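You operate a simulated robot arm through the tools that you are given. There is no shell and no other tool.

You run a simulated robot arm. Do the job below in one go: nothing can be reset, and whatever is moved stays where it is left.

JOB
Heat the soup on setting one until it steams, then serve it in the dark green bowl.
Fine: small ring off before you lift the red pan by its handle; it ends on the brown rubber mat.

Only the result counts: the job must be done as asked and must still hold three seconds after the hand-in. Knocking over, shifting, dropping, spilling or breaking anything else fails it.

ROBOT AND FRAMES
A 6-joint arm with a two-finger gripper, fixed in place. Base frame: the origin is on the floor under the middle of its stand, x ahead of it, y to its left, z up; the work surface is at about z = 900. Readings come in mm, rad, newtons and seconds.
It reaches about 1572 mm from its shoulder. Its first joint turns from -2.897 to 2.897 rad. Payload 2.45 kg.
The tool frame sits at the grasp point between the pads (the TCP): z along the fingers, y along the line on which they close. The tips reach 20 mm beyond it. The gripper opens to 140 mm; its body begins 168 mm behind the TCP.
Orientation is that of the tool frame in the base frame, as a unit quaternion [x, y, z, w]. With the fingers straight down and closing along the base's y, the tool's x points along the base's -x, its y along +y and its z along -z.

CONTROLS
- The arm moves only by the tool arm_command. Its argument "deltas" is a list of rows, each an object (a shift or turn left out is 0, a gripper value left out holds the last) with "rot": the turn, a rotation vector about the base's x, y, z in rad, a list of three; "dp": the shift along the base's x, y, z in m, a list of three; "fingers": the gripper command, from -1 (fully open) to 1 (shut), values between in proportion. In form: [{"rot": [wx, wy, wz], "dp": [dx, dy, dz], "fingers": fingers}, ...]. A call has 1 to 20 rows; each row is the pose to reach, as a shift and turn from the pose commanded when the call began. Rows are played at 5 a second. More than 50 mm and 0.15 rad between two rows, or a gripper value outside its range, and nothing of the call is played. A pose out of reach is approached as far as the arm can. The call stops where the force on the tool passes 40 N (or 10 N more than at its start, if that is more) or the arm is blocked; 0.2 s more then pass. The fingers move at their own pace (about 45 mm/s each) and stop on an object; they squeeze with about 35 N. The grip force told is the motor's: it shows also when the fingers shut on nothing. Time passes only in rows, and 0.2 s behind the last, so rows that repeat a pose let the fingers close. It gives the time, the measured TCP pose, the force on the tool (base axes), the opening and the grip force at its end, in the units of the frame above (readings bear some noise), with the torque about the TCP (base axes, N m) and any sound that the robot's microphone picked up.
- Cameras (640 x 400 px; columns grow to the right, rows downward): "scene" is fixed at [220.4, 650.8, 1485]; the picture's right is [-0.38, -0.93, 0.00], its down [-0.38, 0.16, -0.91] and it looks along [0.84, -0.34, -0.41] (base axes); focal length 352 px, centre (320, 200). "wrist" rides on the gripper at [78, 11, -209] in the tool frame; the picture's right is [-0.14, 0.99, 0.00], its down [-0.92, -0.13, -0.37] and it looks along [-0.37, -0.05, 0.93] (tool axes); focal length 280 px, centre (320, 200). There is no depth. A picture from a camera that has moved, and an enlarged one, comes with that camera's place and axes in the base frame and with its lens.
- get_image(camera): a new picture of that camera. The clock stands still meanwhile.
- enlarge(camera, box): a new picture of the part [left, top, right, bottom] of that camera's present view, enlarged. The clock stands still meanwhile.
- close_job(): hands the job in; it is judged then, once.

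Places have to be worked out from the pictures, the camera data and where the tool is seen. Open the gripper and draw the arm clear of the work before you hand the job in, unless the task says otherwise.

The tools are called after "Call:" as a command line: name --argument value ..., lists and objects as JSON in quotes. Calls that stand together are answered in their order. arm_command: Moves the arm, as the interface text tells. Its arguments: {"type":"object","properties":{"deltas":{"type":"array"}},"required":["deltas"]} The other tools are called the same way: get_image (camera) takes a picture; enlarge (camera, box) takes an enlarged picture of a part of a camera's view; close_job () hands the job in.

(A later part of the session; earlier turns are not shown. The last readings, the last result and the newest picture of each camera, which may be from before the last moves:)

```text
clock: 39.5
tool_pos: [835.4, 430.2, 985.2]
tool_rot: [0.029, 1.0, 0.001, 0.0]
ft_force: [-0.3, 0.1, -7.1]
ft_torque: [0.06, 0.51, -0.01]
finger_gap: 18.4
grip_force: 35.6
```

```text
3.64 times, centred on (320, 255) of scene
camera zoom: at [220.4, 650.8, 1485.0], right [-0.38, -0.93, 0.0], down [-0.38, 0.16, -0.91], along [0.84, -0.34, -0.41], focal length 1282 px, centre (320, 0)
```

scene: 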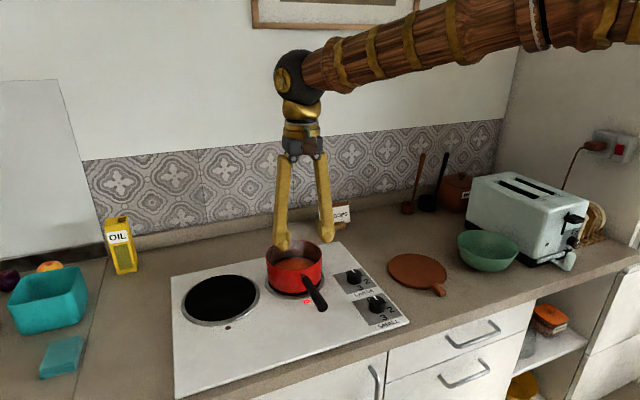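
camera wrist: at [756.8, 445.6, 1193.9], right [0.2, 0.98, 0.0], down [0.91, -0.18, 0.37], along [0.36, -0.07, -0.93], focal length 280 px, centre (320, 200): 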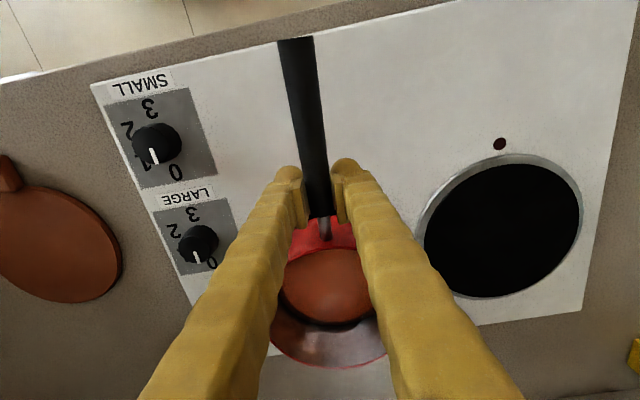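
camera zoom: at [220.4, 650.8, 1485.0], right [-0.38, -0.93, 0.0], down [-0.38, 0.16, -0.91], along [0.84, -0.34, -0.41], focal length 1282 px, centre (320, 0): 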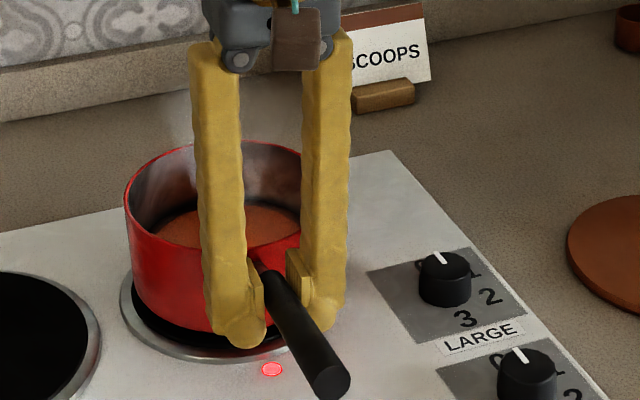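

The tool carries 7.1 N with 0.51 N·m, so the pan weighs about 0.7 kg with its weight some 72 mm out. I lift a further 20 mm slowly and check whether the torque holds and the pan stays level.

Call:
arm_command --deltas '[{"dp": [0, 0, 0.003]}, {"dp": [0, 0, 0.006]}, {"dp": [0, 0, 0.009]}, {"dp": [0, 0, 0.012]}, {"dp": [0, 0, 0.016]}, {"dp": [0, 0, 0.02]}, {"dp": [0, 0, 0.02]}, {"dp": [0, 0, 0.02]}]'

Call:
get_image --camera "wrist"

Call:
enlarge --camera "scene" --box '[240, 200, 400, 310]'

```text
clock: 41.3
tool_pos: [835.3, 429.6, 1005.1]
tool_rot: [0.03, 1.0, 0.001, -0.001]
ft_force: [0.2, -0.1, -6.8]
ft_torque: [0.01, 0.47, -0.03]
finger_gap: 18.6
grip_force: 34.6
```

```text
taken
camera wrist: at [757.6, 445.1, 1213.6], right [0.2, 0.98, 0.0], down [0.91, -0.18, 0.37], along [0.36, -0.07, -0.93], focal length 280 px, centre (320, 200)
```

wrist: 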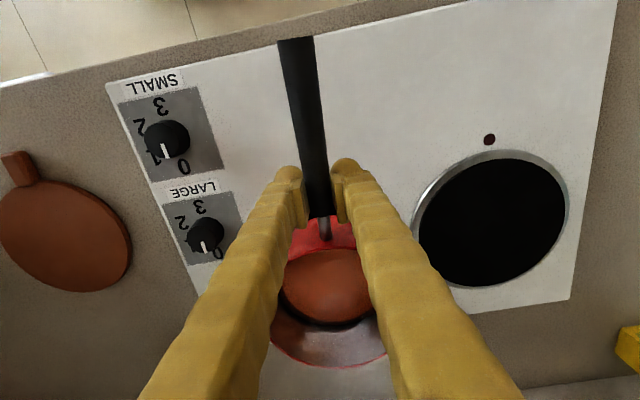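

```text
3.64 times, centred on (320, 255) of scene
camera zoom: at [220.4, 650.8, 1485.0], right [-0.38, -0.93, 0.0], down [-0.38, 0.16, -0.91], along [0.84, -0.34, -0.41], focal length 1282 px, centre (320, 0)
```

zoom: 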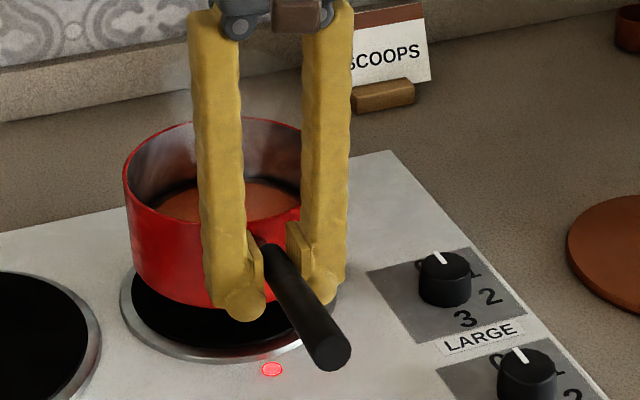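

The pan is fully off the ring, level, and the torque is steady at 0.47 N·m, so the grip holds. I raise it to z≈1100 and carry it smoothly toward the bowl, turning it so the handle will point to +y.

Call:
arm_command --deltas '[{"dp": [0, 0, 0.015]}, {"dp": [0, 0, 0.035]}, {"dp": [0, 0, 0.055]}, {"dp": [0, 0, 0.075]}, {"dp": [0, 0, 0.09]}, {"dp": [0.002, -0.01, 0.095], "rot": [0, 0, -0.035]}, {"dp": [0.005, -0.028, 0.095], "rot": [0, 0, -0.1]}, {"dp": [0.0084, -0.047, 0.095], "rot": [0, 0, -0.1686]}, {"dp": [0.0118, -0.0661, 0.095], "rot": [0, 0, -0.2372]}, {"dp": [0.0152, -0.0852, 0.095], "rot": [0, 0, -0.3058]}, {"dp": [0.0186, -0.1043, 0.095], "rot": [0, 0, -0.3744]}, {"dp": [0.022, -0.1234, 0.095], "rot": [0, 0, -0.443]}, {"dp": [0.0254, -0.1425, 0.095], "rot": [0, 0, -0.5116]}, {"dp": [0.0288, -0.1616, 0.095], "rot": [0, 0, -0.5802]}, {"dp": [0.0322, -0.1807, 0.095], "rot": [0, 0, -0.6488]}, {"dp": [0.0356, -0.1998, 0.095], "rot": [0, 0, -0.7174]}, {"dp": [0.039, -0.2189, 0.095], "rot": [0, 0, -0.786]}, {"dp": [0.0424, -0.238, 0.095], "rot": [0, 0, -0.8546]}, {"dp": [0.0445, -0.25, 0.095], "rot": [0, 0, -0.9]}, {"dp": [0.0445, -0.25, 0.095], "rot": [0, 0, -0.9]}]'

Call:
get_image --camera "wrist"

Call:
get_image --camera "scene"

```text
clock: 45.5
tool_pos: [878.1, 180.4, 1100.8]
tool_rot: [0.462, 0.887, 0.0, 0.001]
ft_force: [0.6, 0.0, -8.2]
ft_torque: [0.38, 0.28, -0.01]
finger_gap: 18.1
grip_force: 34.7
```

```text
taken
camera wrist: at [843.1, 250.7, 1308.6], right [0.89, 0.46, 0.0], down [0.42, -0.83, 0.37], along [0.17, -0.33, -0.93], focal length 280 px, centre (320, 200)
```

wrist: 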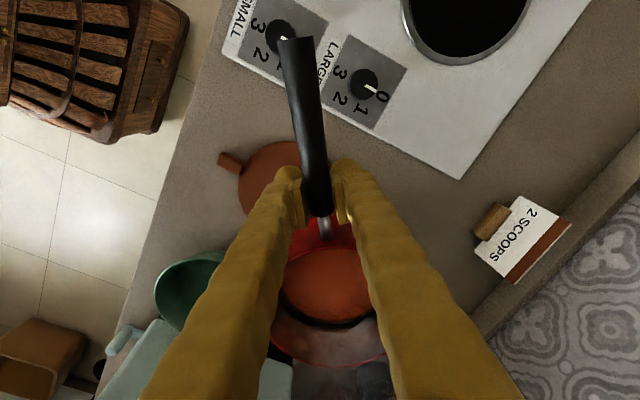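

```text
taken
```

scene: 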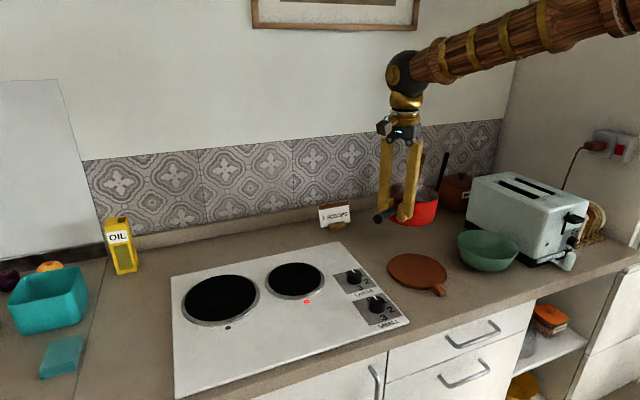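

The pan travels level and the grip is unchanged. Before going over the bowl I enlarge the scene view to fix bowl, mat and toaster positions more precisely.

Call:
enlarge --camera "scene" --box '[440, 210, 568, 290]'

Call:
enlarge --camera "scene" --box '[360, 230, 488, 310]'

Call:
enlarge --camera "scene" --box '[440, 150, 600, 250]'

Call:
enlarge --camera "wrist" --box '[60, 130, 320, 400]'

```text
5.00 times, centred on (504, 250) of scene
camera zoom: at [220.4, 650.8, 1485.0], right [-0.38, -0.93, 0.0], down [-0.38, 0.16, -0.91], along [0.84, -0.34, -0.41], focal length 1762 px, centre (-600, -50)
```

zoom: 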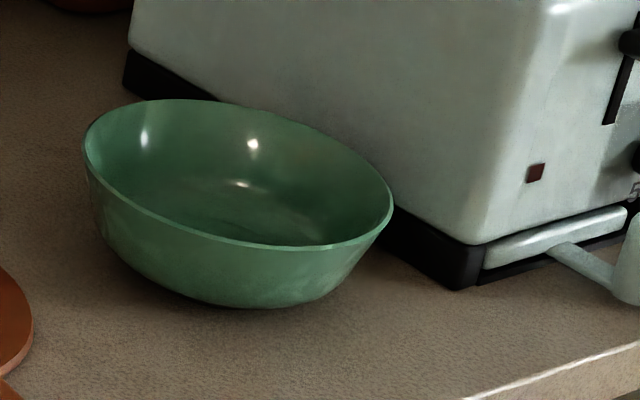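

```text
5.00 times, centred on (424, 270) of scene
camera zoom: at [220.4, 650.8, 1485.0], right [-0.38, -0.93, 0.0], down [-0.38, 0.16, -0.91], along [0.84, -0.34, -0.41], focal length 1762 px, centre (-200, -150)
```

zoom: 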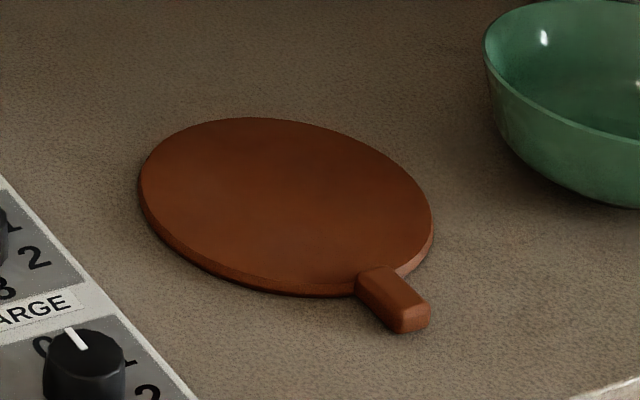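

```text
4.00 times, centred on (520, 200) of scene
camera zoom: at [220.4, 650.8, 1485.0], right [-0.38, -0.93, 0.0], down [-0.38, 0.16, -0.91], along [0.84, -0.34, -0.41], focal length 1410 px, centre (-480, 200)
```

zoom: 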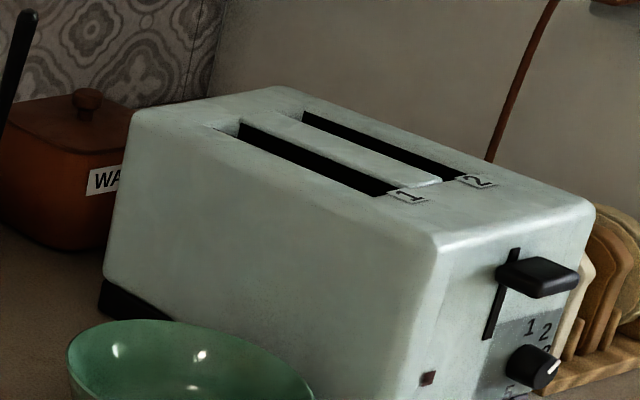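

```text
1.48 times, centred on (190, 265) of wrist
camera zoom: at [843.1, 250.7, 1308.6], right [0.89, 0.46, 0.0], down [0.42, -0.83, 0.37], along [0.17, -0.33, -0.93], focal length 415 px, centre (513, 104)
```

zoom: 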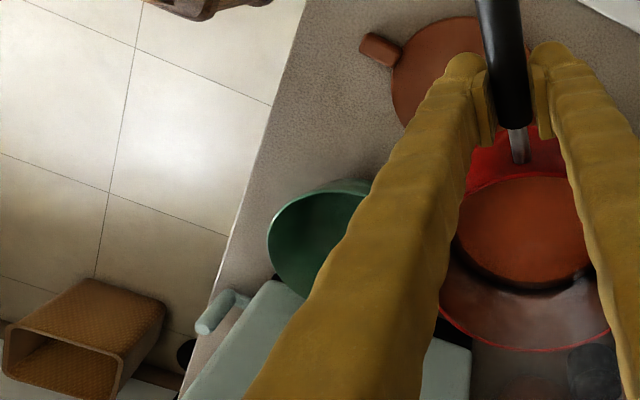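

The bowl centre is about (821, -97) with rim z≈970 and R≈80. The mat centre is about (865, 98), and the toaster's side is at y≈-220, about 50 mm clear of the pan's future place. I finish the turn and bring the level pan above the bowl at TCP (921, 13, 1095).

Call:
arm_command --deltas '[{"dp": [0.002, -0.009, 0], "rot": [0, 0, -0.035]}, {"dp": [0.006, -0.026, -0.001], "rot": [0, 0, -0.1]}, {"dp": [0.011, -0.045, -0.002], "rot": [0, 0, -0.17]}, {"dp": [0.016, -0.064, -0.003], "rot": [0, 0, -0.24]}, {"dp": [0.021, -0.083, -0.004], "rot": [0, 0, -0.31]}, {"dp": [0.026, -0.102, -0.005], "rot": [0, 0, -0.38]}, {"dp": [0.031, -0.121, -0.006], "rot": [0, 0, -0.45]}, {"dp": [0.036, -0.14, -0.006], "rot": [0, 0, -0.52]}, {"dp": [0.04, -0.157, -0.006], "rot": [0, 0, -0.58]}, {"dp": [0.043, -0.167, -0.006], "rot": [0, 0, -0.611]}, {"dp": [0.043, -0.167, -0.006], "rot": [0, 0, -0.611]}, {"dp": [0.043, -0.167, -0.006], "rot": [0, 0, -0.611]}]'

Call:
get_image --camera "wrist"

Call:
get_image --camera "scene"

```text
clock: 48.1
tool_pos: [922.0, 12.1, 1094.6]
tool_rot: [0.706, 0.708, -0.001, 0.001]
ft_force: [0.5, 0.6, -6.8]
ft_torque: [0.5, 0.0, 0.0]
finger_gap: 18.4
grip_force: 35.2
```

```text
taken
camera wrist: at [932.8, 90.4, 1303.3], right [0.99, -0.14, 0.0], down [-0.13, -0.92, 0.37], along [-0.05, -0.37, -0.93], focal length 280 px, centre (320, 200)
```

wrist: 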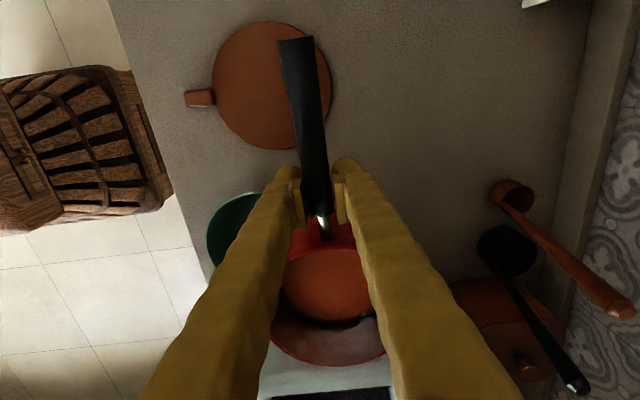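

```text
taken
```

scene: 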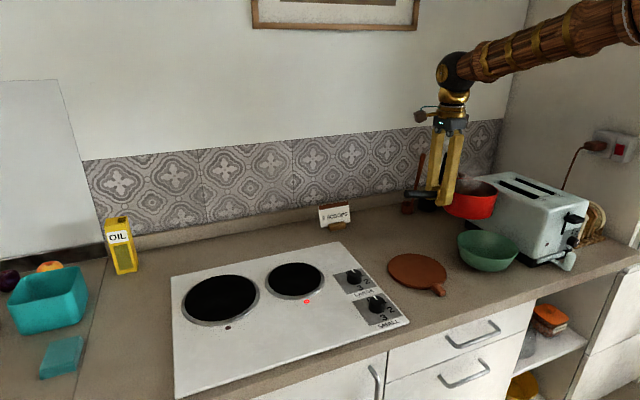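

The pan is level above the far half of the bowl, and nothing touches. I enlarge the wrist view to pin down the bowl's and mat's edges once more before pouring.

Call:
enlarge --camera "wrist" --box '[170, 160, 330, 300]'

Call:
enlarge --camera "wrist" --box '[170, 0, 370, 170]'

Call:
enlarge --camera "scene" --box '[410, 150, 570, 280]'

```text
2.86 times, centred on (250, 230) of wrist
camera zoom: at [932.8, 90.4, 1303.3], right [0.99, -0.14, 0.0], down [-0.13, -0.92, 0.37], along [-0.05, -0.37, -0.93], focal length 801 px, centre (520, 114)
```

zoom: 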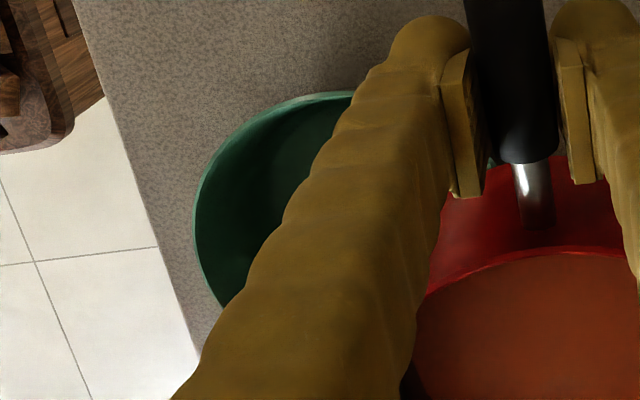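

```text
2.35 times, centred on (270, 85) of wrist
camera zoom: at [932.8, 90.4, 1303.3], right [0.99, -0.14, 0.0], down [-0.13, -0.92, 0.37], along [-0.05, -0.37, -0.93], focal length 660 px, centre (438, 471)
```

zoom: 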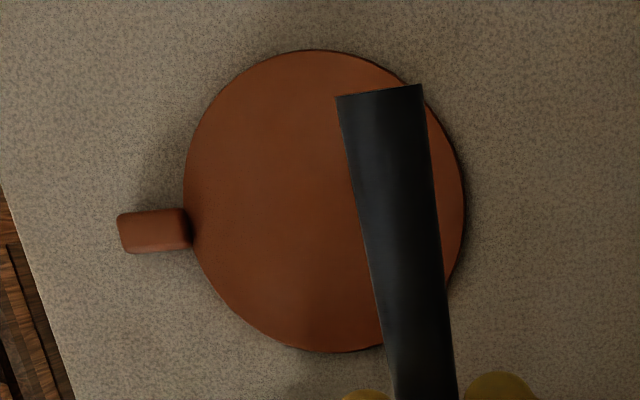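

```text
3.08 times, centred on (490, 215) of scene
camera zoom: at [220.4, 650.8, 1485.0], right [-0.38, -0.93, 0.0], down [-0.38, 0.16, -0.91], along [0.84, -0.34, -0.41], focal length 1085 px, centre (-203, 154)
```

zoom: 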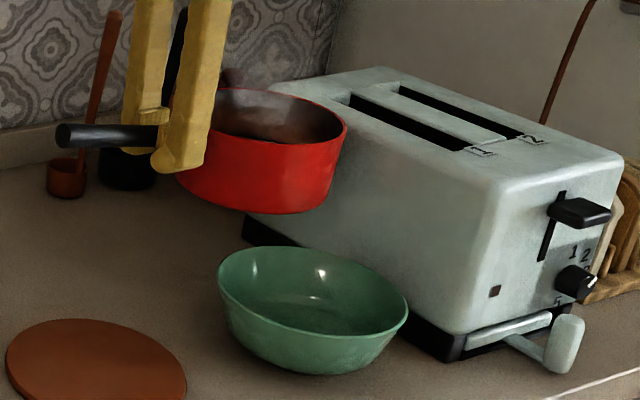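

Bowl centre is refined to (826, -96) with R≈77, mat centre to (869, 98) with R≈78. The pan's side rim toward -x will be the pouring lip, so I begin tilting about -y to about 31°, just short of pouring, and check that the grip follows.

Call:
arm_command --deltas '[{"dp": [0, 0.001, 0], "rot": [0, -0.03, 0]}, {"dp": [0, 0.001, 0], "rot": [0, -0.08, 0]}, {"dp": [0, 0.001, 0], "rot": [0, -0.14, 0]}, {"dp": [0, 0.001, 0], "rot": [0, -0.2, 0]}, {"dp": [0, 0.001, 0], "rot": [0, -0.26, 0]}, {"dp": [0, 0.001, 0], "rot": [0, -0.32, 0]}, {"dp": [0, 0.001, 0], "rot": [0, -0.38, 0]}, {"dp": [0, 0.001, 0], "rot": [0, -0.44, 0]}, {"dp": [0, 0.001, 0], "rot": [0, -0.48, 0]}, {"dp": [0, 0.001, 0], "rot": [0, -0.5, 0]}, {"dp": [0, 0.001, 0], "rot": [0, -0.5, 0]}]'

Call:
get_image --camera "wrist"

Call:
enlarge --camera "scene" --box '[400, 130, 592, 290]'

```text
clock: 50.5
tool_pos: [922.7, 13.2, 1094.2]
tool_rot: [0.685, 0.685, 0.175, 0.175]
ft_force: [-0.5, 0.0, -7.0]
ft_torque: [0.48, 0.1, -0.02]
finger_gap: 18.4
grip_force: 35.1
```

```text
taken
camera wrist: at [831.5, 91.8, 1282.4], right [0.87, -0.14, 0.47], down [-0.29, -0.92, 0.26], along [0.4, -0.37, -0.84], focal length 280 px, centre (320, 200)
```

wrist: 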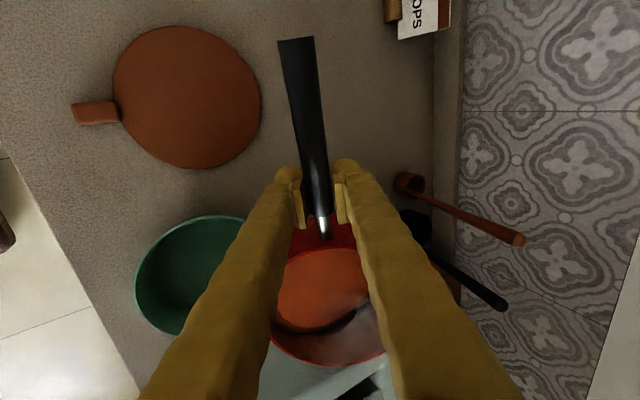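

```text
2.50 times, centred on (496, 210) of scene
camera zoom: at [220.4, 650.8, 1485.0], right [-0.38, -0.93, 0.0], down [-0.38, 0.16, -0.91], along [0.84, -0.34, -0.41], focal length 881 px, centre (-120, 175)
```

zoom: 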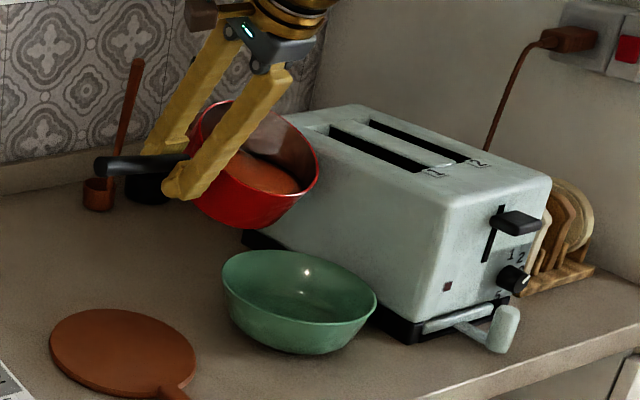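

The pan tilts with the gripper without slipping, and the bowl centre re-measures at (826, -96). The soup is near the lip, so I tilt on slowly to about 52°, keeping the lip over x≈858.

Call:
arm_command --deltas '[{"dp": [0, 0, 0], "rot": [0, -0.03, 0]}, {"dp": [0, 0, 0], "rot": [0, -0.06, 0]}, {"dp": [0, 0, 0], "rot": [0, -0.09, 0]}, {"dp": [-0.001, 0, 0], "rot": [0, -0.12, 0]}, {"dp": [-0.002, 0, -0.001], "rot": [0, -0.15, 0]}, {"dp": [-0.003, 0, -0.001], "rot": [0, -0.18, 0]}, {"dp": [-0.004, 0, -0.001], "rot": [0, -0.21, 0]}, {"dp": [-0.005, 0, -0.001], "rot": [0, -0.24, 0]}, {"dp": [-0.006, 0, -0.001], "rot": [0, -0.27, 0]}, {"dp": [-0.0073, 0, -0.002], "rot": [0, -0.3, 0]}, {"dp": [-0.009, 0, -0.002], "rot": [0, -0.335, 0]}, {"dp": [-0.0105, 0, -0.002], "rot": [0, -0.37, 0]}, {"dp": [-0.012, 0, -0.002], "rot": [0, -0.4, 0]}, {"dp": [-0.012, 0, -0.002], "rot": [0, -0.4, 0]}]'

Call:
get_image --camera "wrist"

Call:
enlarge --camera "scene" --box '[400, 130, 592, 290]'

```text
clock: 53.5
tool_pos: [911.3, 17.6, 1093.1]
tool_rot: [0.637, 0.643, 0.306, 0.294]
ft_force: [-0.1, -1.2, -7.1]
ft_torque: [0.48, 0.16, 0.01]
finger_gap: 18.8
grip_force: 35.7
out of reach, approached as far as the arm can: row 13, 14
```

```text
taken
camera wrist: at [756.9, 93.4, 1234.7], right [0.64, -0.14, 0.76], down [-0.35, -0.93, 0.13], along [0.69, -0.35, -0.64], focal length 280 px, centre (320, 200)
```

wrist: 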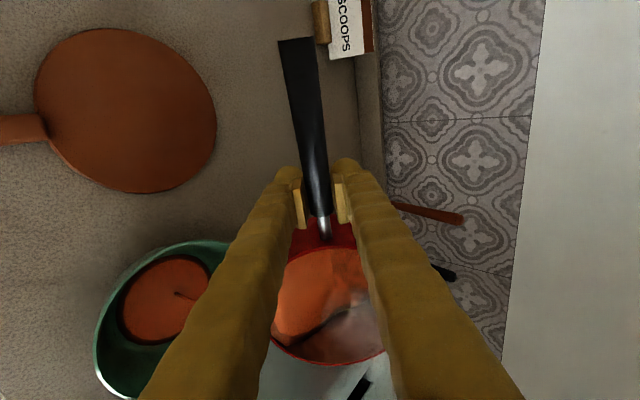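

```text
2.50 times, centred on (496, 210) of scene
camera zoom: at [220.4, 650.8, 1485.0], right [-0.38, -0.93, 0.0], down [-0.38, 0.16, -0.91], along [0.84, -0.34, -0.41], focal length 881 px, centre (-120, 175)
```

zoom: 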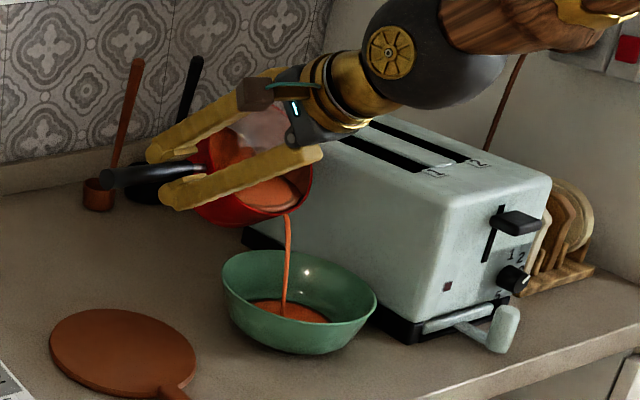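

The soup pours as a thin stream into the middle of the bowl, but the last rows met the arm's reach limit (y drifted 4 mm). I hold still for a moment to let the flow run and see where the arm settles.

Call:
arm_command --deltas '[{"dp": [0, 0, 0]}, {"dp": [0, 0, 0]}, {"dp": [0, 0, 0]}]'

Call:
get_image --camera "scene"

Call:
enlarge --camera "scene" --box '[400, 130, 592, 290]'

```text
clock: 54.3
tool_pos: [912.2, 17.1, 1092.9]
tool_rot: [0.637, 0.644, 0.306, 0.294]
ft_force: [0.3, 0.4, -6.4]
ft_torque: [0.44, 0.15, 0.01]
finger_gap: 18.5
grip_force: 34.9
```

```text
taken
```

scene: 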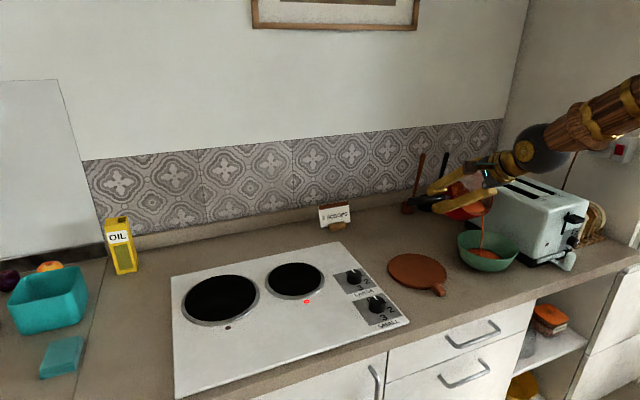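

```text
2.50 times, centred on (496, 210) of scene
camera zoom: at [220.4, 650.8, 1485.0], right [-0.38, -0.93, 0.0], down [-0.38, 0.16, -0.91], along [0.84, -0.34, -0.41], focal length 881 px, centre (-120, 175)
```

zoom: 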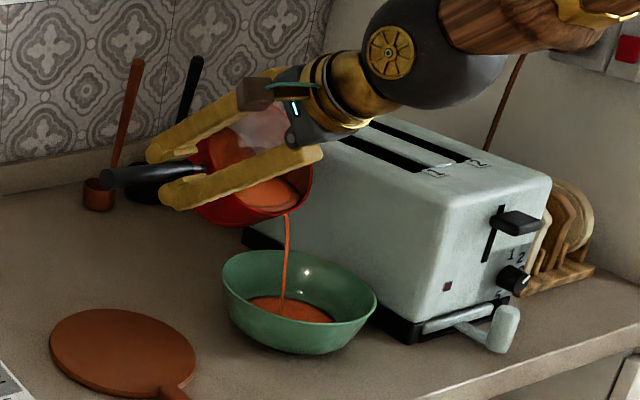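

The forearm and tool have come into line, so this tilt direction ends at about 50°. The stream falls straight down from the lip. I un-tilt a little (≈44°), then swing the pan 45° about a vertical axis through the lip so the tilt can go on from another direction.

Call:
arm_command --deltas '[{"dp": [0.001, -0.001, 0], "rot": [-0.004, 0.03, -0.002]}, {"dp": [0.001, -0.003, 0], "rot": [-0.01, 0.07, -0.006]}, {"dp": [0.002, -0.004, 0], "rot": [-0.017, 0.1, -0.01]}, {"dp": [0.002, -0.004, 0], "rot": [-0.017, 0.1, -0.01]}]'

Call:
enlarge --camera "scene" --box '[400, 130, 592, 290]'

```text
clock: 55.3
tool_pos: [914.6, 14.5, 1092.1]
tool_rot: [0.651, 0.652, 0.268, 0.283]
ft_force: [0.0, 1.3, -6.4]
ft_torque: [0.44, 0.13, 0.01]
finger_gap: 18.3
grip_force: 35.4
```

```text
2.50 times, centred on (496, 210) of scene
camera zoom: at [220.4, 650.8, 1485.0], right [-0.38, -0.93, 0.0], down [-0.38, 0.16, -0.91], along [0.84, -0.34, -0.41], focal length 881 px, centre (-120, 175)
```

zoom: 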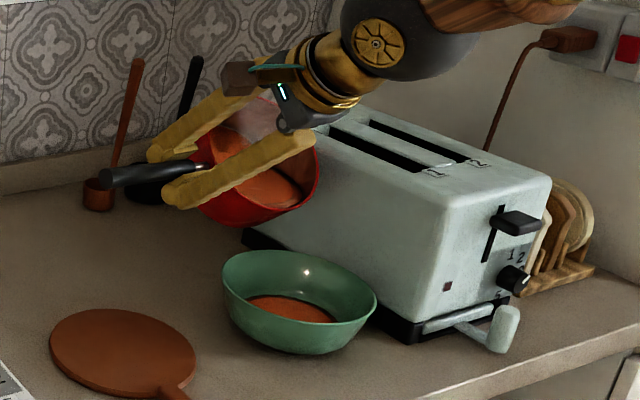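

The stream has stopped cleanly and the remaining soup stays in the pan. I take out the small sideways tilt left over and re-read the pose before swinging the pan.

Call:
arm_command --deltas '[{"dp": [0, 0, 0], "rot": [0.01, 0, 0]}, {"dp": [0, 0, 0], "rot": [0.02, 0, 0]}, {"dp": [0, 0, 0], "rot": [0.02, 0, 0]}]'

Call:
get_image --camera "wrist"

```text
clock: 56.1
tool_pos: [914.7, 15.0, 1092.7]
tool_rot: [0.654, 0.648, 0.274, 0.276]
ft_force: [-0.3, 0.3, -5.8]
ft_torque: [0.47, 0.1, 0.0]
finger_gap: 18.5
grip_force: 34.7
```

```text
taken
camera wrist: at [772.5, 94.3, 1245.3], right [0.69, -0.14, 0.71], down [-0.36, -0.92, 0.16], along [0.63, -0.37, -0.68], focal length 280 px, centre (320, 200)
```

wrist: 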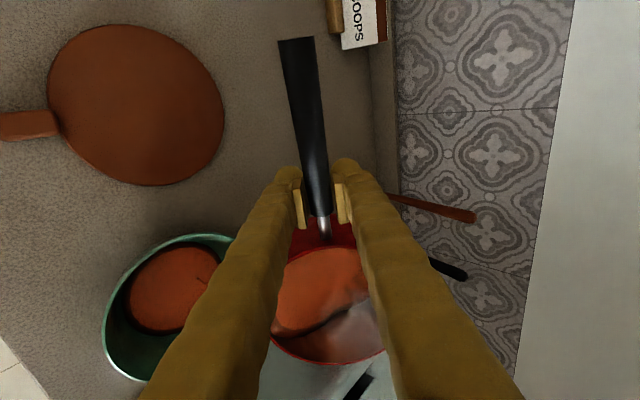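

The pose is clean: lip at about (858, -95) over the bowl, tilt 46°, no flow. I swing the pan +45° about the vertical, keeping the lip over the bowl and shifting it to about (833, -89).

Call:
arm_command --deltas '[{"dp": [-0.0047, 0.002, 0], "rot": [0, 0, 0.0327]}, {"dp": [-0.0094, 0.004, 0], "rot": [0, 0, 0.0654]}, {"dp": [-0.0191, 0.0075, 0], "rot": [0, 0, 0.1309]}, {"dp": [-0.0288, 0.0105, 0], "rot": [0, 0, 0.1963]}, {"dp": [-0.0387, 0.0129, 0], "rot": [0, 0, 0.2618]}, {"dp": [-0.0488, 0.0149, 0], "rot": [0, 0, 0.3272]}, {"dp": [-0.0589, 0.0163, 0], "rot": [0, 0, 0.3927]}, {"dp": [-0.0691, 0.0173, 0], "rot": [0, 0, 0.4581]}, {"dp": [-0.0793, 0.0177, 0], "rot": [0, 0, 0.5236]}, {"dp": [-0.0894, 0.0175, 0], "rot": [0, 0, 0.589]}, {"dp": [-0.0995, 0.0168, 0], "rot": [0, 0, 0.6545]}, {"dp": [-0.1095, 0.0156, 0], "rot": [0, 0, 0.7199]}, {"dp": [-0.1145, 0.0148, 0], "rot": [0, 0, 0.753]}, {"dp": [-0.1194, 0.0139, 0], "rot": [0, 0, 0.7854]}, {"dp": [-0.1194, 0.0139, 0], "rot": [0, 0, 0.7854]}, {"dp": [-0.1194, 0.0139, 0], "rot": [0, 0, 0.7854]}]'

Call:
get_image --camera "wrist"

Call:
get_image --camera "scene"

Call:
enlarge --camera "scene" --box '[400, 130, 592, 290]'

```text
clock: 59.5
tool_pos: [795.4, 29.8, 1092.0]
tool_rot: [0.357, 0.849, 0.359, 0.149]
ft_force: [0.1, -0.6, -6.2]
ft_torque: [0.27, 0.46, -0.02]
finger_gap: 18.6
grip_force: 35.0
out of reach, approached as far as the arm can: row 3
```

```text
taken
camera wrist: at [638.8, -14.8, 1244.9], right [0.59, 0.39, 0.71], down [0.39, -0.9, 0.16], along [0.71, 0.18, -0.68], focal length 280 px, centre (320, 200)
```

wrist: 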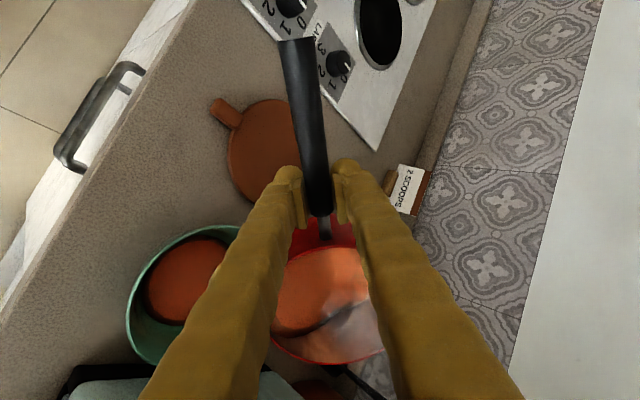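

```text
taken
```

scene: 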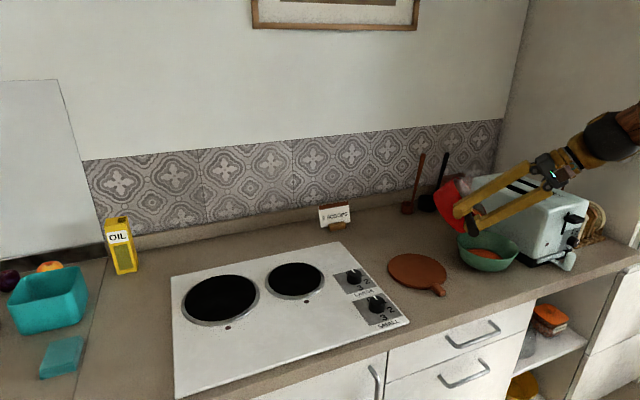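

```text
2.50 times, centred on (496, 210) of scene
camera zoom: at [220.4, 650.8, 1485.0], right [-0.38, -0.93, 0.0], down [-0.38, 0.16, -0.91], along [0.84, -0.34, -0.41], focal length 881 px, centre (-120, 175)
```

zoom: 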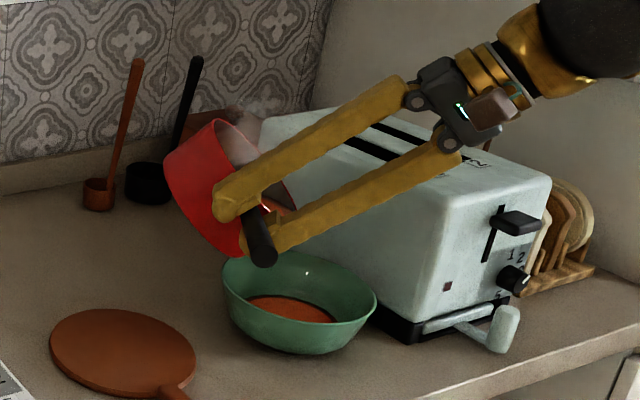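

The swing worked: the pan is at 46° tilt with its lip over the bowl at about (833, -89), and the ring's lamp has also gone out. I now tilt on about the handle direction to about 69°, keeping the lip fixed.

Call:
arm_command --deltas '[{"dp": [-0.001, -0.001, 0], "rot": [0.0212, -0.0212, 0]}, {"dp": [-0.002, -0.002, 0], "rot": [0.0424, -0.0424, 0]}, {"dp": [-0.003, -0.003, 0], "rot": [0.0636, -0.0636, 0]}, {"dp": [-0.004, -0.004, -0.0005], "rot": [0.0849, -0.0849, 0]}, {"dp": [-0.0051, -0.0051, -0.001], "rot": [0.1061, -0.1061, 0]}, {"dp": [-0.0062, -0.0062, -0.0015], "rot": [0.1273, -0.1273, 0]}, {"dp": [-0.0068, -0.0068, -0.002], "rot": [0.1414, -0.1414, 0]}, {"dp": [-0.008, -0.008, -0.003], "rot": [0.1626, -0.1626, 0]}, {"dp": [-0.0092, -0.0092, -0.004], "rot": [0.1838, -0.1838, 0]}, {"dp": [-0.0107, -0.0107, -0.005], "rot": [0.2121, -0.2121, 0]}, {"dp": [-0.012, -0.012, -0.006], "rot": [0.2333, -0.2333, 0]}, {"dp": [-0.0133, -0.0133, -0.0075], "rot": [0.2546, -0.2546, 0]}, {"dp": [-0.0148, -0.0148, -0.009], "rot": [0.2828, -0.2828, 0]}, {"dp": [-0.0148, -0.0148, -0.009], "rot": [0.2828, -0.2828, 0]}, {"dp": [-0.0148, -0.0148, -0.009], "rot": [0.2828, -0.2828, 0]}]'

Call:
get_image --camera "wrist"

Call:
enlarge --camera "scene" --box '[400, 130, 592, 290]'

```text
clock: 62.7
tool_pos: [779.9, 14.5, 1084.6]
tool_rot: [0.321, 0.761, 0.521, 0.216]
ft_force: [0.5, 0.3, -4.4]
ft_torque: [0.22, 0.38, 0.07]
finger_gap: 18.4
grip_force: 35.6
```

```text
taken
camera wrist: at [588.7, -64.7, 1169.6], right [0.36, 0.15, 0.92], down [0.37, -0.93, 0.01], along [0.86, 0.34, -0.39], focal length 280 px, centre (320, 200)
```

wrist: 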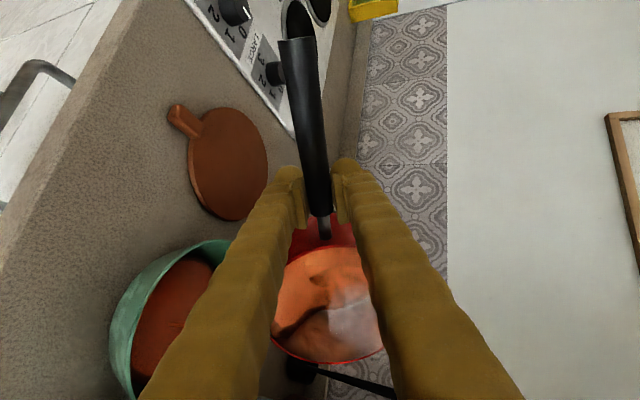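

```text
2.50 times, centred on (496, 210) of scene
camera zoom: at [220.4, 650.8, 1485.0], right [-0.38, -0.93, 0.0], down [-0.38, 0.16, -0.91], along [0.84, -0.34, -0.41], focal length 881 px, centre (-120, 175)
```

zoom: 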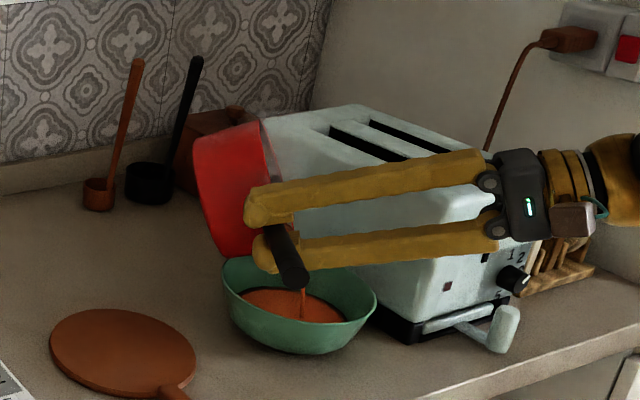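

The soup keeps flowing into the bowl (load down to 4.4 N) with nothing on the counter. I tilt on to about 92°, lowering slightly as the pan's base swings up.

Call:
arm_command --deltas '[{"dp": [-0.0013, -0.0013, -0.001], "rot": [0.0212, -0.0212, 0]}, {"dp": [-0.0027, -0.0027, -0.0025], "rot": [0.0424, -0.0424, 0]}, {"dp": [-0.0042, -0.0042, -0.0035], "rot": [0.0636, -0.0636, 0]}, {"dp": [-0.0055, -0.0055, -0.005], "rot": [0.0849, -0.0849, 0]}, {"dp": [-0.0069, -0.0069, -0.0065], "rot": [0.1061, -0.1061, 0]}, {"dp": [-0.0083, -0.0083, -0.008], "rot": [0.1273, -0.1273, 0]}, {"dp": [-0.0097, -0.0097, -0.0095], "rot": [0.1485, -0.1485, 0]}, {"dp": [-0.0111, -0.0111, -0.0105], "rot": [0.1697, -0.1697, 0]}, {"dp": [-0.0126, -0.0126, -0.012], "rot": [0.1909, -0.1909, 0]}, {"dp": [-0.014, -0.014, -0.013], "rot": [0.2121, -0.2121, 0]}, {"dp": [-0.0155, -0.0155, -0.0142], "rot": [0.2333, -0.2333, 0]}, {"dp": [-0.017, -0.017, -0.0155], "rot": [0.2546, -0.2546, 0]}, {"dp": [-0.0189, -0.0189, -0.017], "rot": [0.2828, -0.2828, 0]}, {"dp": [-0.0189, -0.0189, -0.017], "rot": [0.2828, -0.2828, 0]}, {"dp": [-0.0189, -0.0189, -0.017], "rot": [0.2828, -0.2828, 0]}]'

Call:
get_image --camera "wrist"

Call:
enlarge --camera "scene" --box '[400, 130, 640, 290]'

```text
clock: 65.9
tool_pos: [761.5, -5.1, 1066.8]
tool_rot: [0.271, 0.642, 0.663, 0.274]
ft_force: [0.1, 0.2, -4.7]
ft_torque: [0.15, 0.32, 0.03]
finger_gap: 18.6
grip_force: 35.7
```

```text
taken
camera wrist: at [556.3, -97.5, 1071.0], right [0.08, -0.12, 0.99], down [0.39, -0.91, -0.15], along [0.92, 0.39, -0.03], focal length 280 px, centre (320, 200)
```

wrist: 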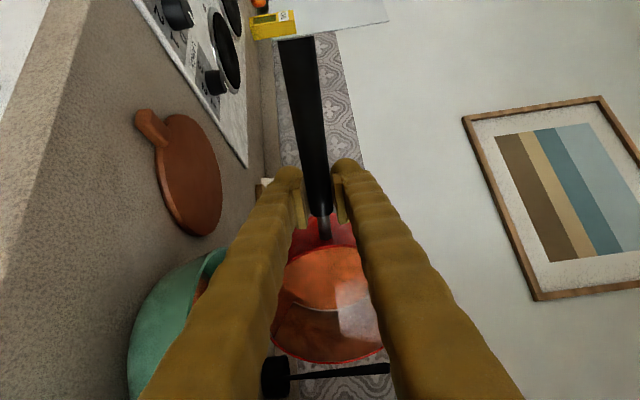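

```text
2.50 times, centred on (520, 210) of scene
camera zoom: at [220.4, 650.8, 1485.0], right [-0.38, -0.93, 0.0], down [-0.38, 0.16, -0.91], along [0.84, -0.34, -0.41], focal length 881 px, centre (-180, 175)
```

zoom: 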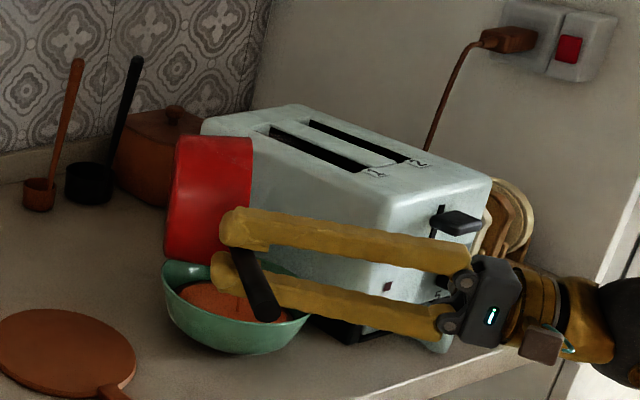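

The pan is at 92° and the load is 4.5 N or so, with a remnant of soup still showing in the pan. I tilt further to about 109° and hold there so it drains.

Call:
arm_command --deltas '[{"dp": [-0.0015, -0.0015, 0], "rot": [0.0212, -0.0212, 0]}, {"dp": [-0.003, -0.003, 0], "rot": [0.0424, -0.0424, 0]}, {"dp": [-0.0045, -0.0045, 0], "rot": [0.0636, -0.0636, 0]}, {"dp": [-0.006, -0.006, 0], "rot": [0.0849, -0.0849, 0]}, {"dp": [-0.0076, -0.0076, 0], "rot": [0.1061, -0.1061, 0]}, {"dp": [-0.0091, -0.0091, 0], "rot": [0.1273, -0.1273, 0]}, {"dp": [-0.0106, -0.0106, 0], "rot": [0.1485, -0.1485, 0]}, {"dp": [-0.0121, -0.0121, 0], "rot": [0.1697, -0.1697, 0]}, {"dp": [-0.0136, -0.0136, 0], "rot": [0.1909, -0.1909, 0]}, {"dp": [-0.015, -0.015, 0], "rot": [0.2121, -0.2121, 0]}, {"dp": [-0.015, -0.015, 0], "rot": [0.2121, -0.2121, 0]}, {"dp": [-0.015, -0.015, 0], "rot": [0.2121, -0.2121, 0]}, {"dp": [-0.015, -0.015, 0], "rot": [0.2121, -0.2121, 0]}, {"dp": [-0.015, -0.015, 0], "rot": [0.2121, -0.2121, 0]}]'

Call:
get_image --camera "wrist"

Call:
enlarge --camera "scene" --box '[400, 130, 640, 290]'

Call:
enlarge --camera "wrist" --box '[240, 190, 420, 390]'

```text
clock: 68.9
tool_pos: [745.3, -20.5, 1067.1]
tool_rot: [0.227, 0.536, 0.752, 0.31]
ft_force: [0.7, 0.2, -4.3]
ft_torque: [0.18, 0.3, 0.0]
finger_gap: 18.3
grip_force: 34.8
```

```text
taken
camera wrist: at [547.0, -107.1, 1009.6], right [-0.12, -0.33, 0.94], down [0.43, -0.87, -0.25], along [0.89, 0.37, 0.25], focal length 280 px, centre (320, 200)
```

wrist: 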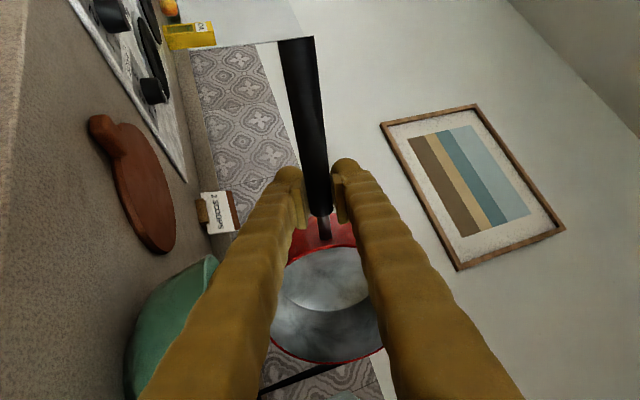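

```text
2.50 times, centred on (520, 210) of scene
camera zoom: at [220.4, 650.8, 1485.0], right [-0.38, -0.93, 0.0], down [-0.38, 0.16, -0.91], along [0.84, -0.34, -0.41], focal length 881 px, centre (-180, 175)
```

zoom: 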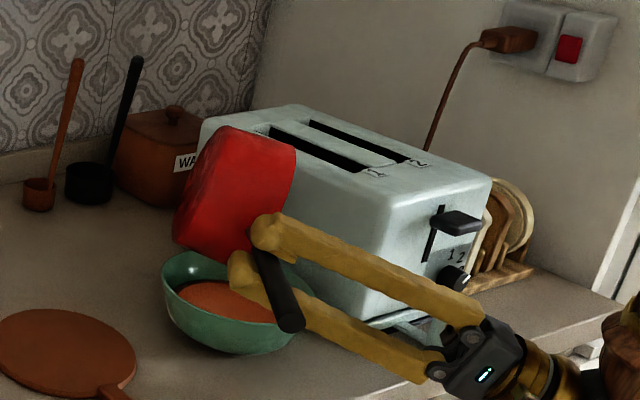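

```text
2.00 times, centred on (330, 290) of wrist
camera zoom: at [547.0, -107.1, 1009.6], right [-0.12, -0.33, 0.94], down [0.43, -0.87, -0.25], along [0.89, 0.37, 0.25], focal length 561 px, centre (300, 20)
```

zoom: 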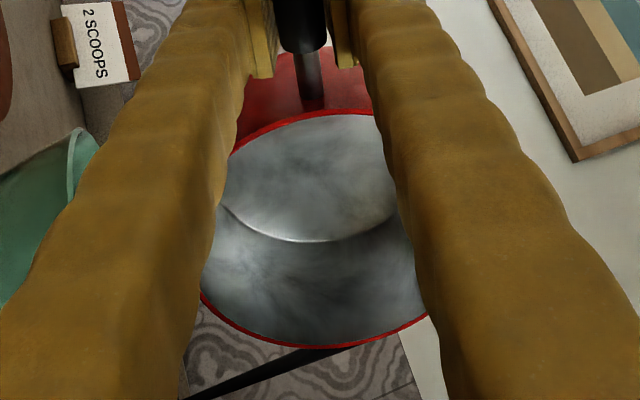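

The pan is empty and clean inside, the soup is in the bowl, and no spill shows. I untilt the pan along the same path while rising, so its base clears the bowl rim.

Call:
arm_command --deltas '[{"dp": [0.0049, 0.0049, 0.008], "rot": [-0.0707, 0.0707, 0]}, {"dp": [0.01, 0.01, 0.016], "rot": [-0.1414, 0.1414, 0]}, {"dp": [0.015, 0.015, 0.022], "rot": [-0.2121, 0.2121, 0]}, {"dp": [0.0199, 0.0199, 0.027], "rot": [-0.2828, 0.2828, 0]}, {"dp": [0.0247, 0.0247, 0.032], "rot": [-0.3536, 0.3536, 0]}, {"dp": [0.0293, 0.0293, 0.038], "rot": [-0.4243, 0.4243, 0]}, {"dp": [0.0339, 0.0339, 0.043], "rot": [-0.495, 0.495, 0]}, {"dp": [0.038, 0.038, 0.045], "rot": [-0.5657, 0.5657, 0]}, {"dp": [0.0419, 0.0419, 0.045], "rot": [-0.6364, 0.6364, 0]}, {"dp": [0.0455, 0.0455, 0.045], "rot": [-0.7071, 0.7071, 0]}, {"dp": [0.0487, 0.0487, 0.045], "rot": [-0.7778, 0.7778, 0]}, {"dp": [0.0515, 0.0515, 0.045], "rot": [-0.8485, 0.8485, 0]}, {"dp": [0.0539, 0.0539, 0.045], "rot": [-0.9192, 0.9192, 0]}, {"dp": [0.0558, 0.0558, 0.045], "rot": [-0.9899, 0.9899, 0]}, {"dp": [0.0573, 0.0573, 0.045], "rot": [-1.0607, 1.0607, 0]}, {"dp": [0.0582, 0.0582, 0.045], "rot": [-1.1314, 1.1314, 0]}, {"dp": [0.0587, 0.0587, 0.045], "rot": [-1.2021, 1.2021, 0]}, {"dp": [0.0586, 0.0586, 0.045], "rot": [-1.2728, 1.2728, 0]}, {"dp": [0.0581, 0.0581, 0.045], "rot": [-1.3435, 1.3435, 0]}, {"dp": [0.0581, 0.0581, 0.045], "rot": [-1.3435, 1.3435, 0]}]'

Call:
get_image --camera "wrist"

Call:
get_image --camera "scene"

Call:
enlarge --camera "scene" --box '[400, 130, 592, 290]'

```text
clock: 73.1
tool_pos: [803.5, 38.5, 1112.6]
tool_rot: [0.386, 0.923, -0.002, 0.002]
ft_force: [-0.4, 0.2, -4.4]
ft_torque: [0.2, 0.18, 0.0]
finger_gap: 18.7
grip_force: 35.0
```

```text
taken
camera wrist: at [755.5, 102.7, 1319.3], right [0.8, 0.6, 0.0], down [0.55, -0.74, 0.37], along [0.22, -0.3, -0.93], focal length 280 px, centre (320, 200)
```

wrist: 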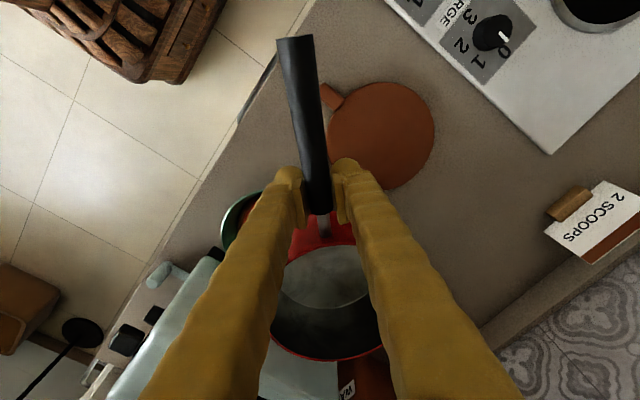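

```text
taken
```

scene: 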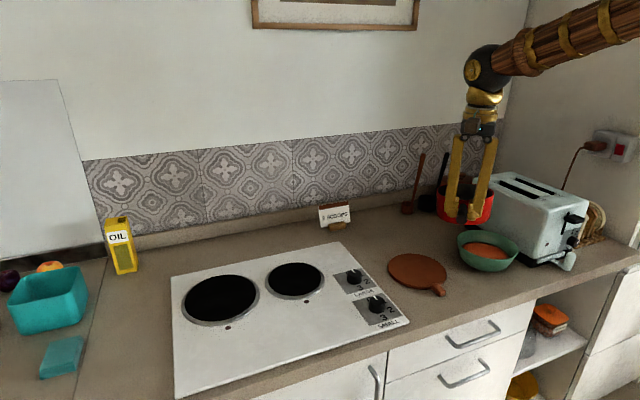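

```text
2.50 times, centred on (496, 210) of scene
camera zoom: at [220.4, 650.8, 1485.0], right [-0.38, -0.93, 0.0], down [-0.38, 0.16, -0.91], along [0.84, -0.34, -0.41], focal length 881 px, centre (-120, 175)
```

zoom: 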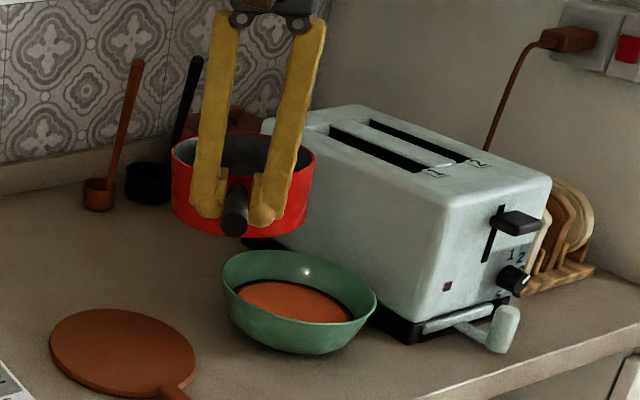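

The pan hangs level and empty, and the bowl holds the soup. I carry the pan over the mat (centre ≈ (869, 98), so TCP (790, 174)) and lower to about 25 mm above it.

Call:
arm_command --deltas '[{"dp": [-0.002, 0.015, 0]}, {"dp": [-0.004, 0.04, 0]}, {"dp": [-0.007, 0.065, 0]}, {"dp": [-0.009, 0.09, 0]}, {"dp": [-0.011, 0.115, 0]}, {"dp": [-0.0135, 0.136, 0]}, {"dp": [-0.0135, 0.136, -0.02]}, {"dp": [-0.0135, 0.136, -0.045]}, {"dp": [-0.0135, 0.136, -0.07]}, {"dp": [-0.0135, 0.136, -0.09]}, {"dp": [-0.0135, 0.136, -0.105]}, {"dp": [-0.0135, 0.136, -0.105]}]'

Call:
get_image --camera "wrist"

Call:
enlarge --camera "scene" --box '[340, 190, 532, 310]'

```text
clock: 75.7
tool_pos: [790.4, 175.7, 1004.3]
tool_rot: [0.386, 0.922, -0.001, 0.002]
ft_force: [-0.3, -0.2, -4.3]
ft_torque: [0.2, 0.21, 0.02]
finger_gap: 18.2
grip_force: 34.9
```

```text
taken
camera wrist: at [742.3, 239.0, 1212.5], right [0.8, 0.6, 0.0], down [0.55, -0.74, 0.37], along [0.22, -0.3, -0.93], focal length 280 px, centre (320, 200)
```

wrist: 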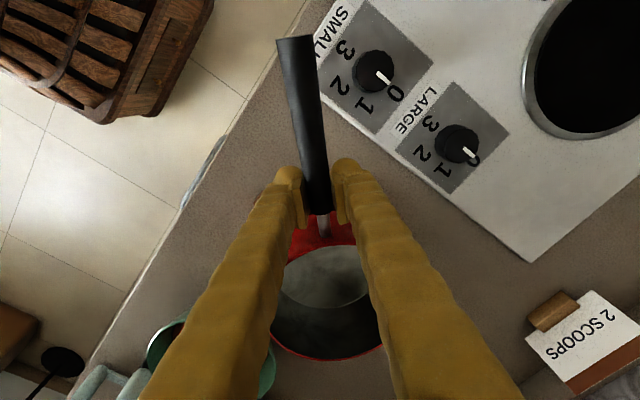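

```text
3.33 times, centred on (436, 250) of scene
camera zoom: at [220.4, 650.8, 1485.0], right [-0.38, -0.93, 0.0], down [-0.38, 0.16, -0.91], along [0.84, -0.34, -0.41], focal length 1175 px, centre (-67, 33)
```

zoom: 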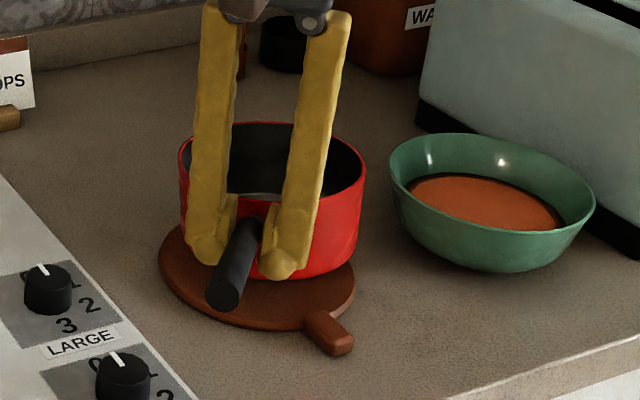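

The pan is over the mat, about 24 mm up. I lower another 17 mm and compare base and mat outlines at nearly the same height.

Call:
arm_command --deltas '[{"dp": [0, 0, -0.006]}, {"dp": [0, 0, -0.012]}, {"dp": [0, 0, -0.017]}, {"dp": [0, 0, -0.017]}]'

Call:
enlarge --camera "scene" --box '[368, 220, 464, 300]'

Call:
get_image --camera "wrist"

```text
clock: 76.7
tool_pos: [790.0, 175.7, 987.4]
tool_rot: [0.385, 0.923, -0.001, 0.002]
ft_force: [-0.7, -0.5, -4.2]
ft_torque: [0.22, 0.25, 0.0]
finger_gap: 19.0
grip_force: 35.2
```

```text
5.00 times, centred on (416, 260) of scene
camera zoom: at [220.4, 650.8, 1485.0], right [-0.38, -0.93, 0.0], down [-0.38, 0.16, -0.91], along [0.84, -0.34, -0.41], focal length 1762 px, centre (-160, -100)
```

zoom: 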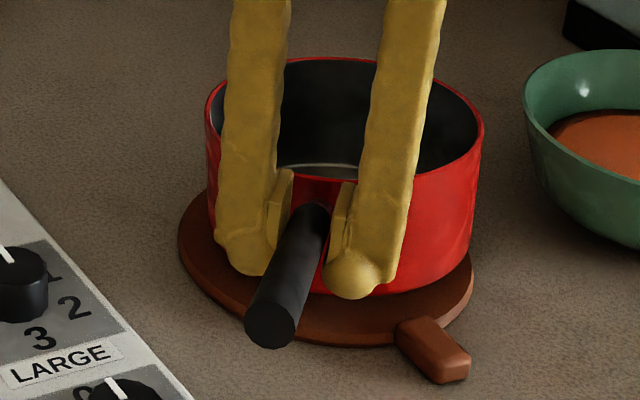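

```text
taken
camera wrist: at [742.4, 238.9, 1196.2], right [0.8, 0.6, 0.0], down [0.55, -0.74, 0.37], along [0.22, -0.3, -0.93], focal length 280 px, centre (320, 200)
```

wrist: 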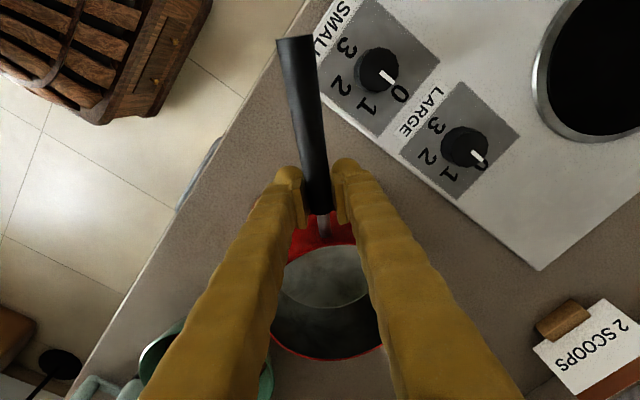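

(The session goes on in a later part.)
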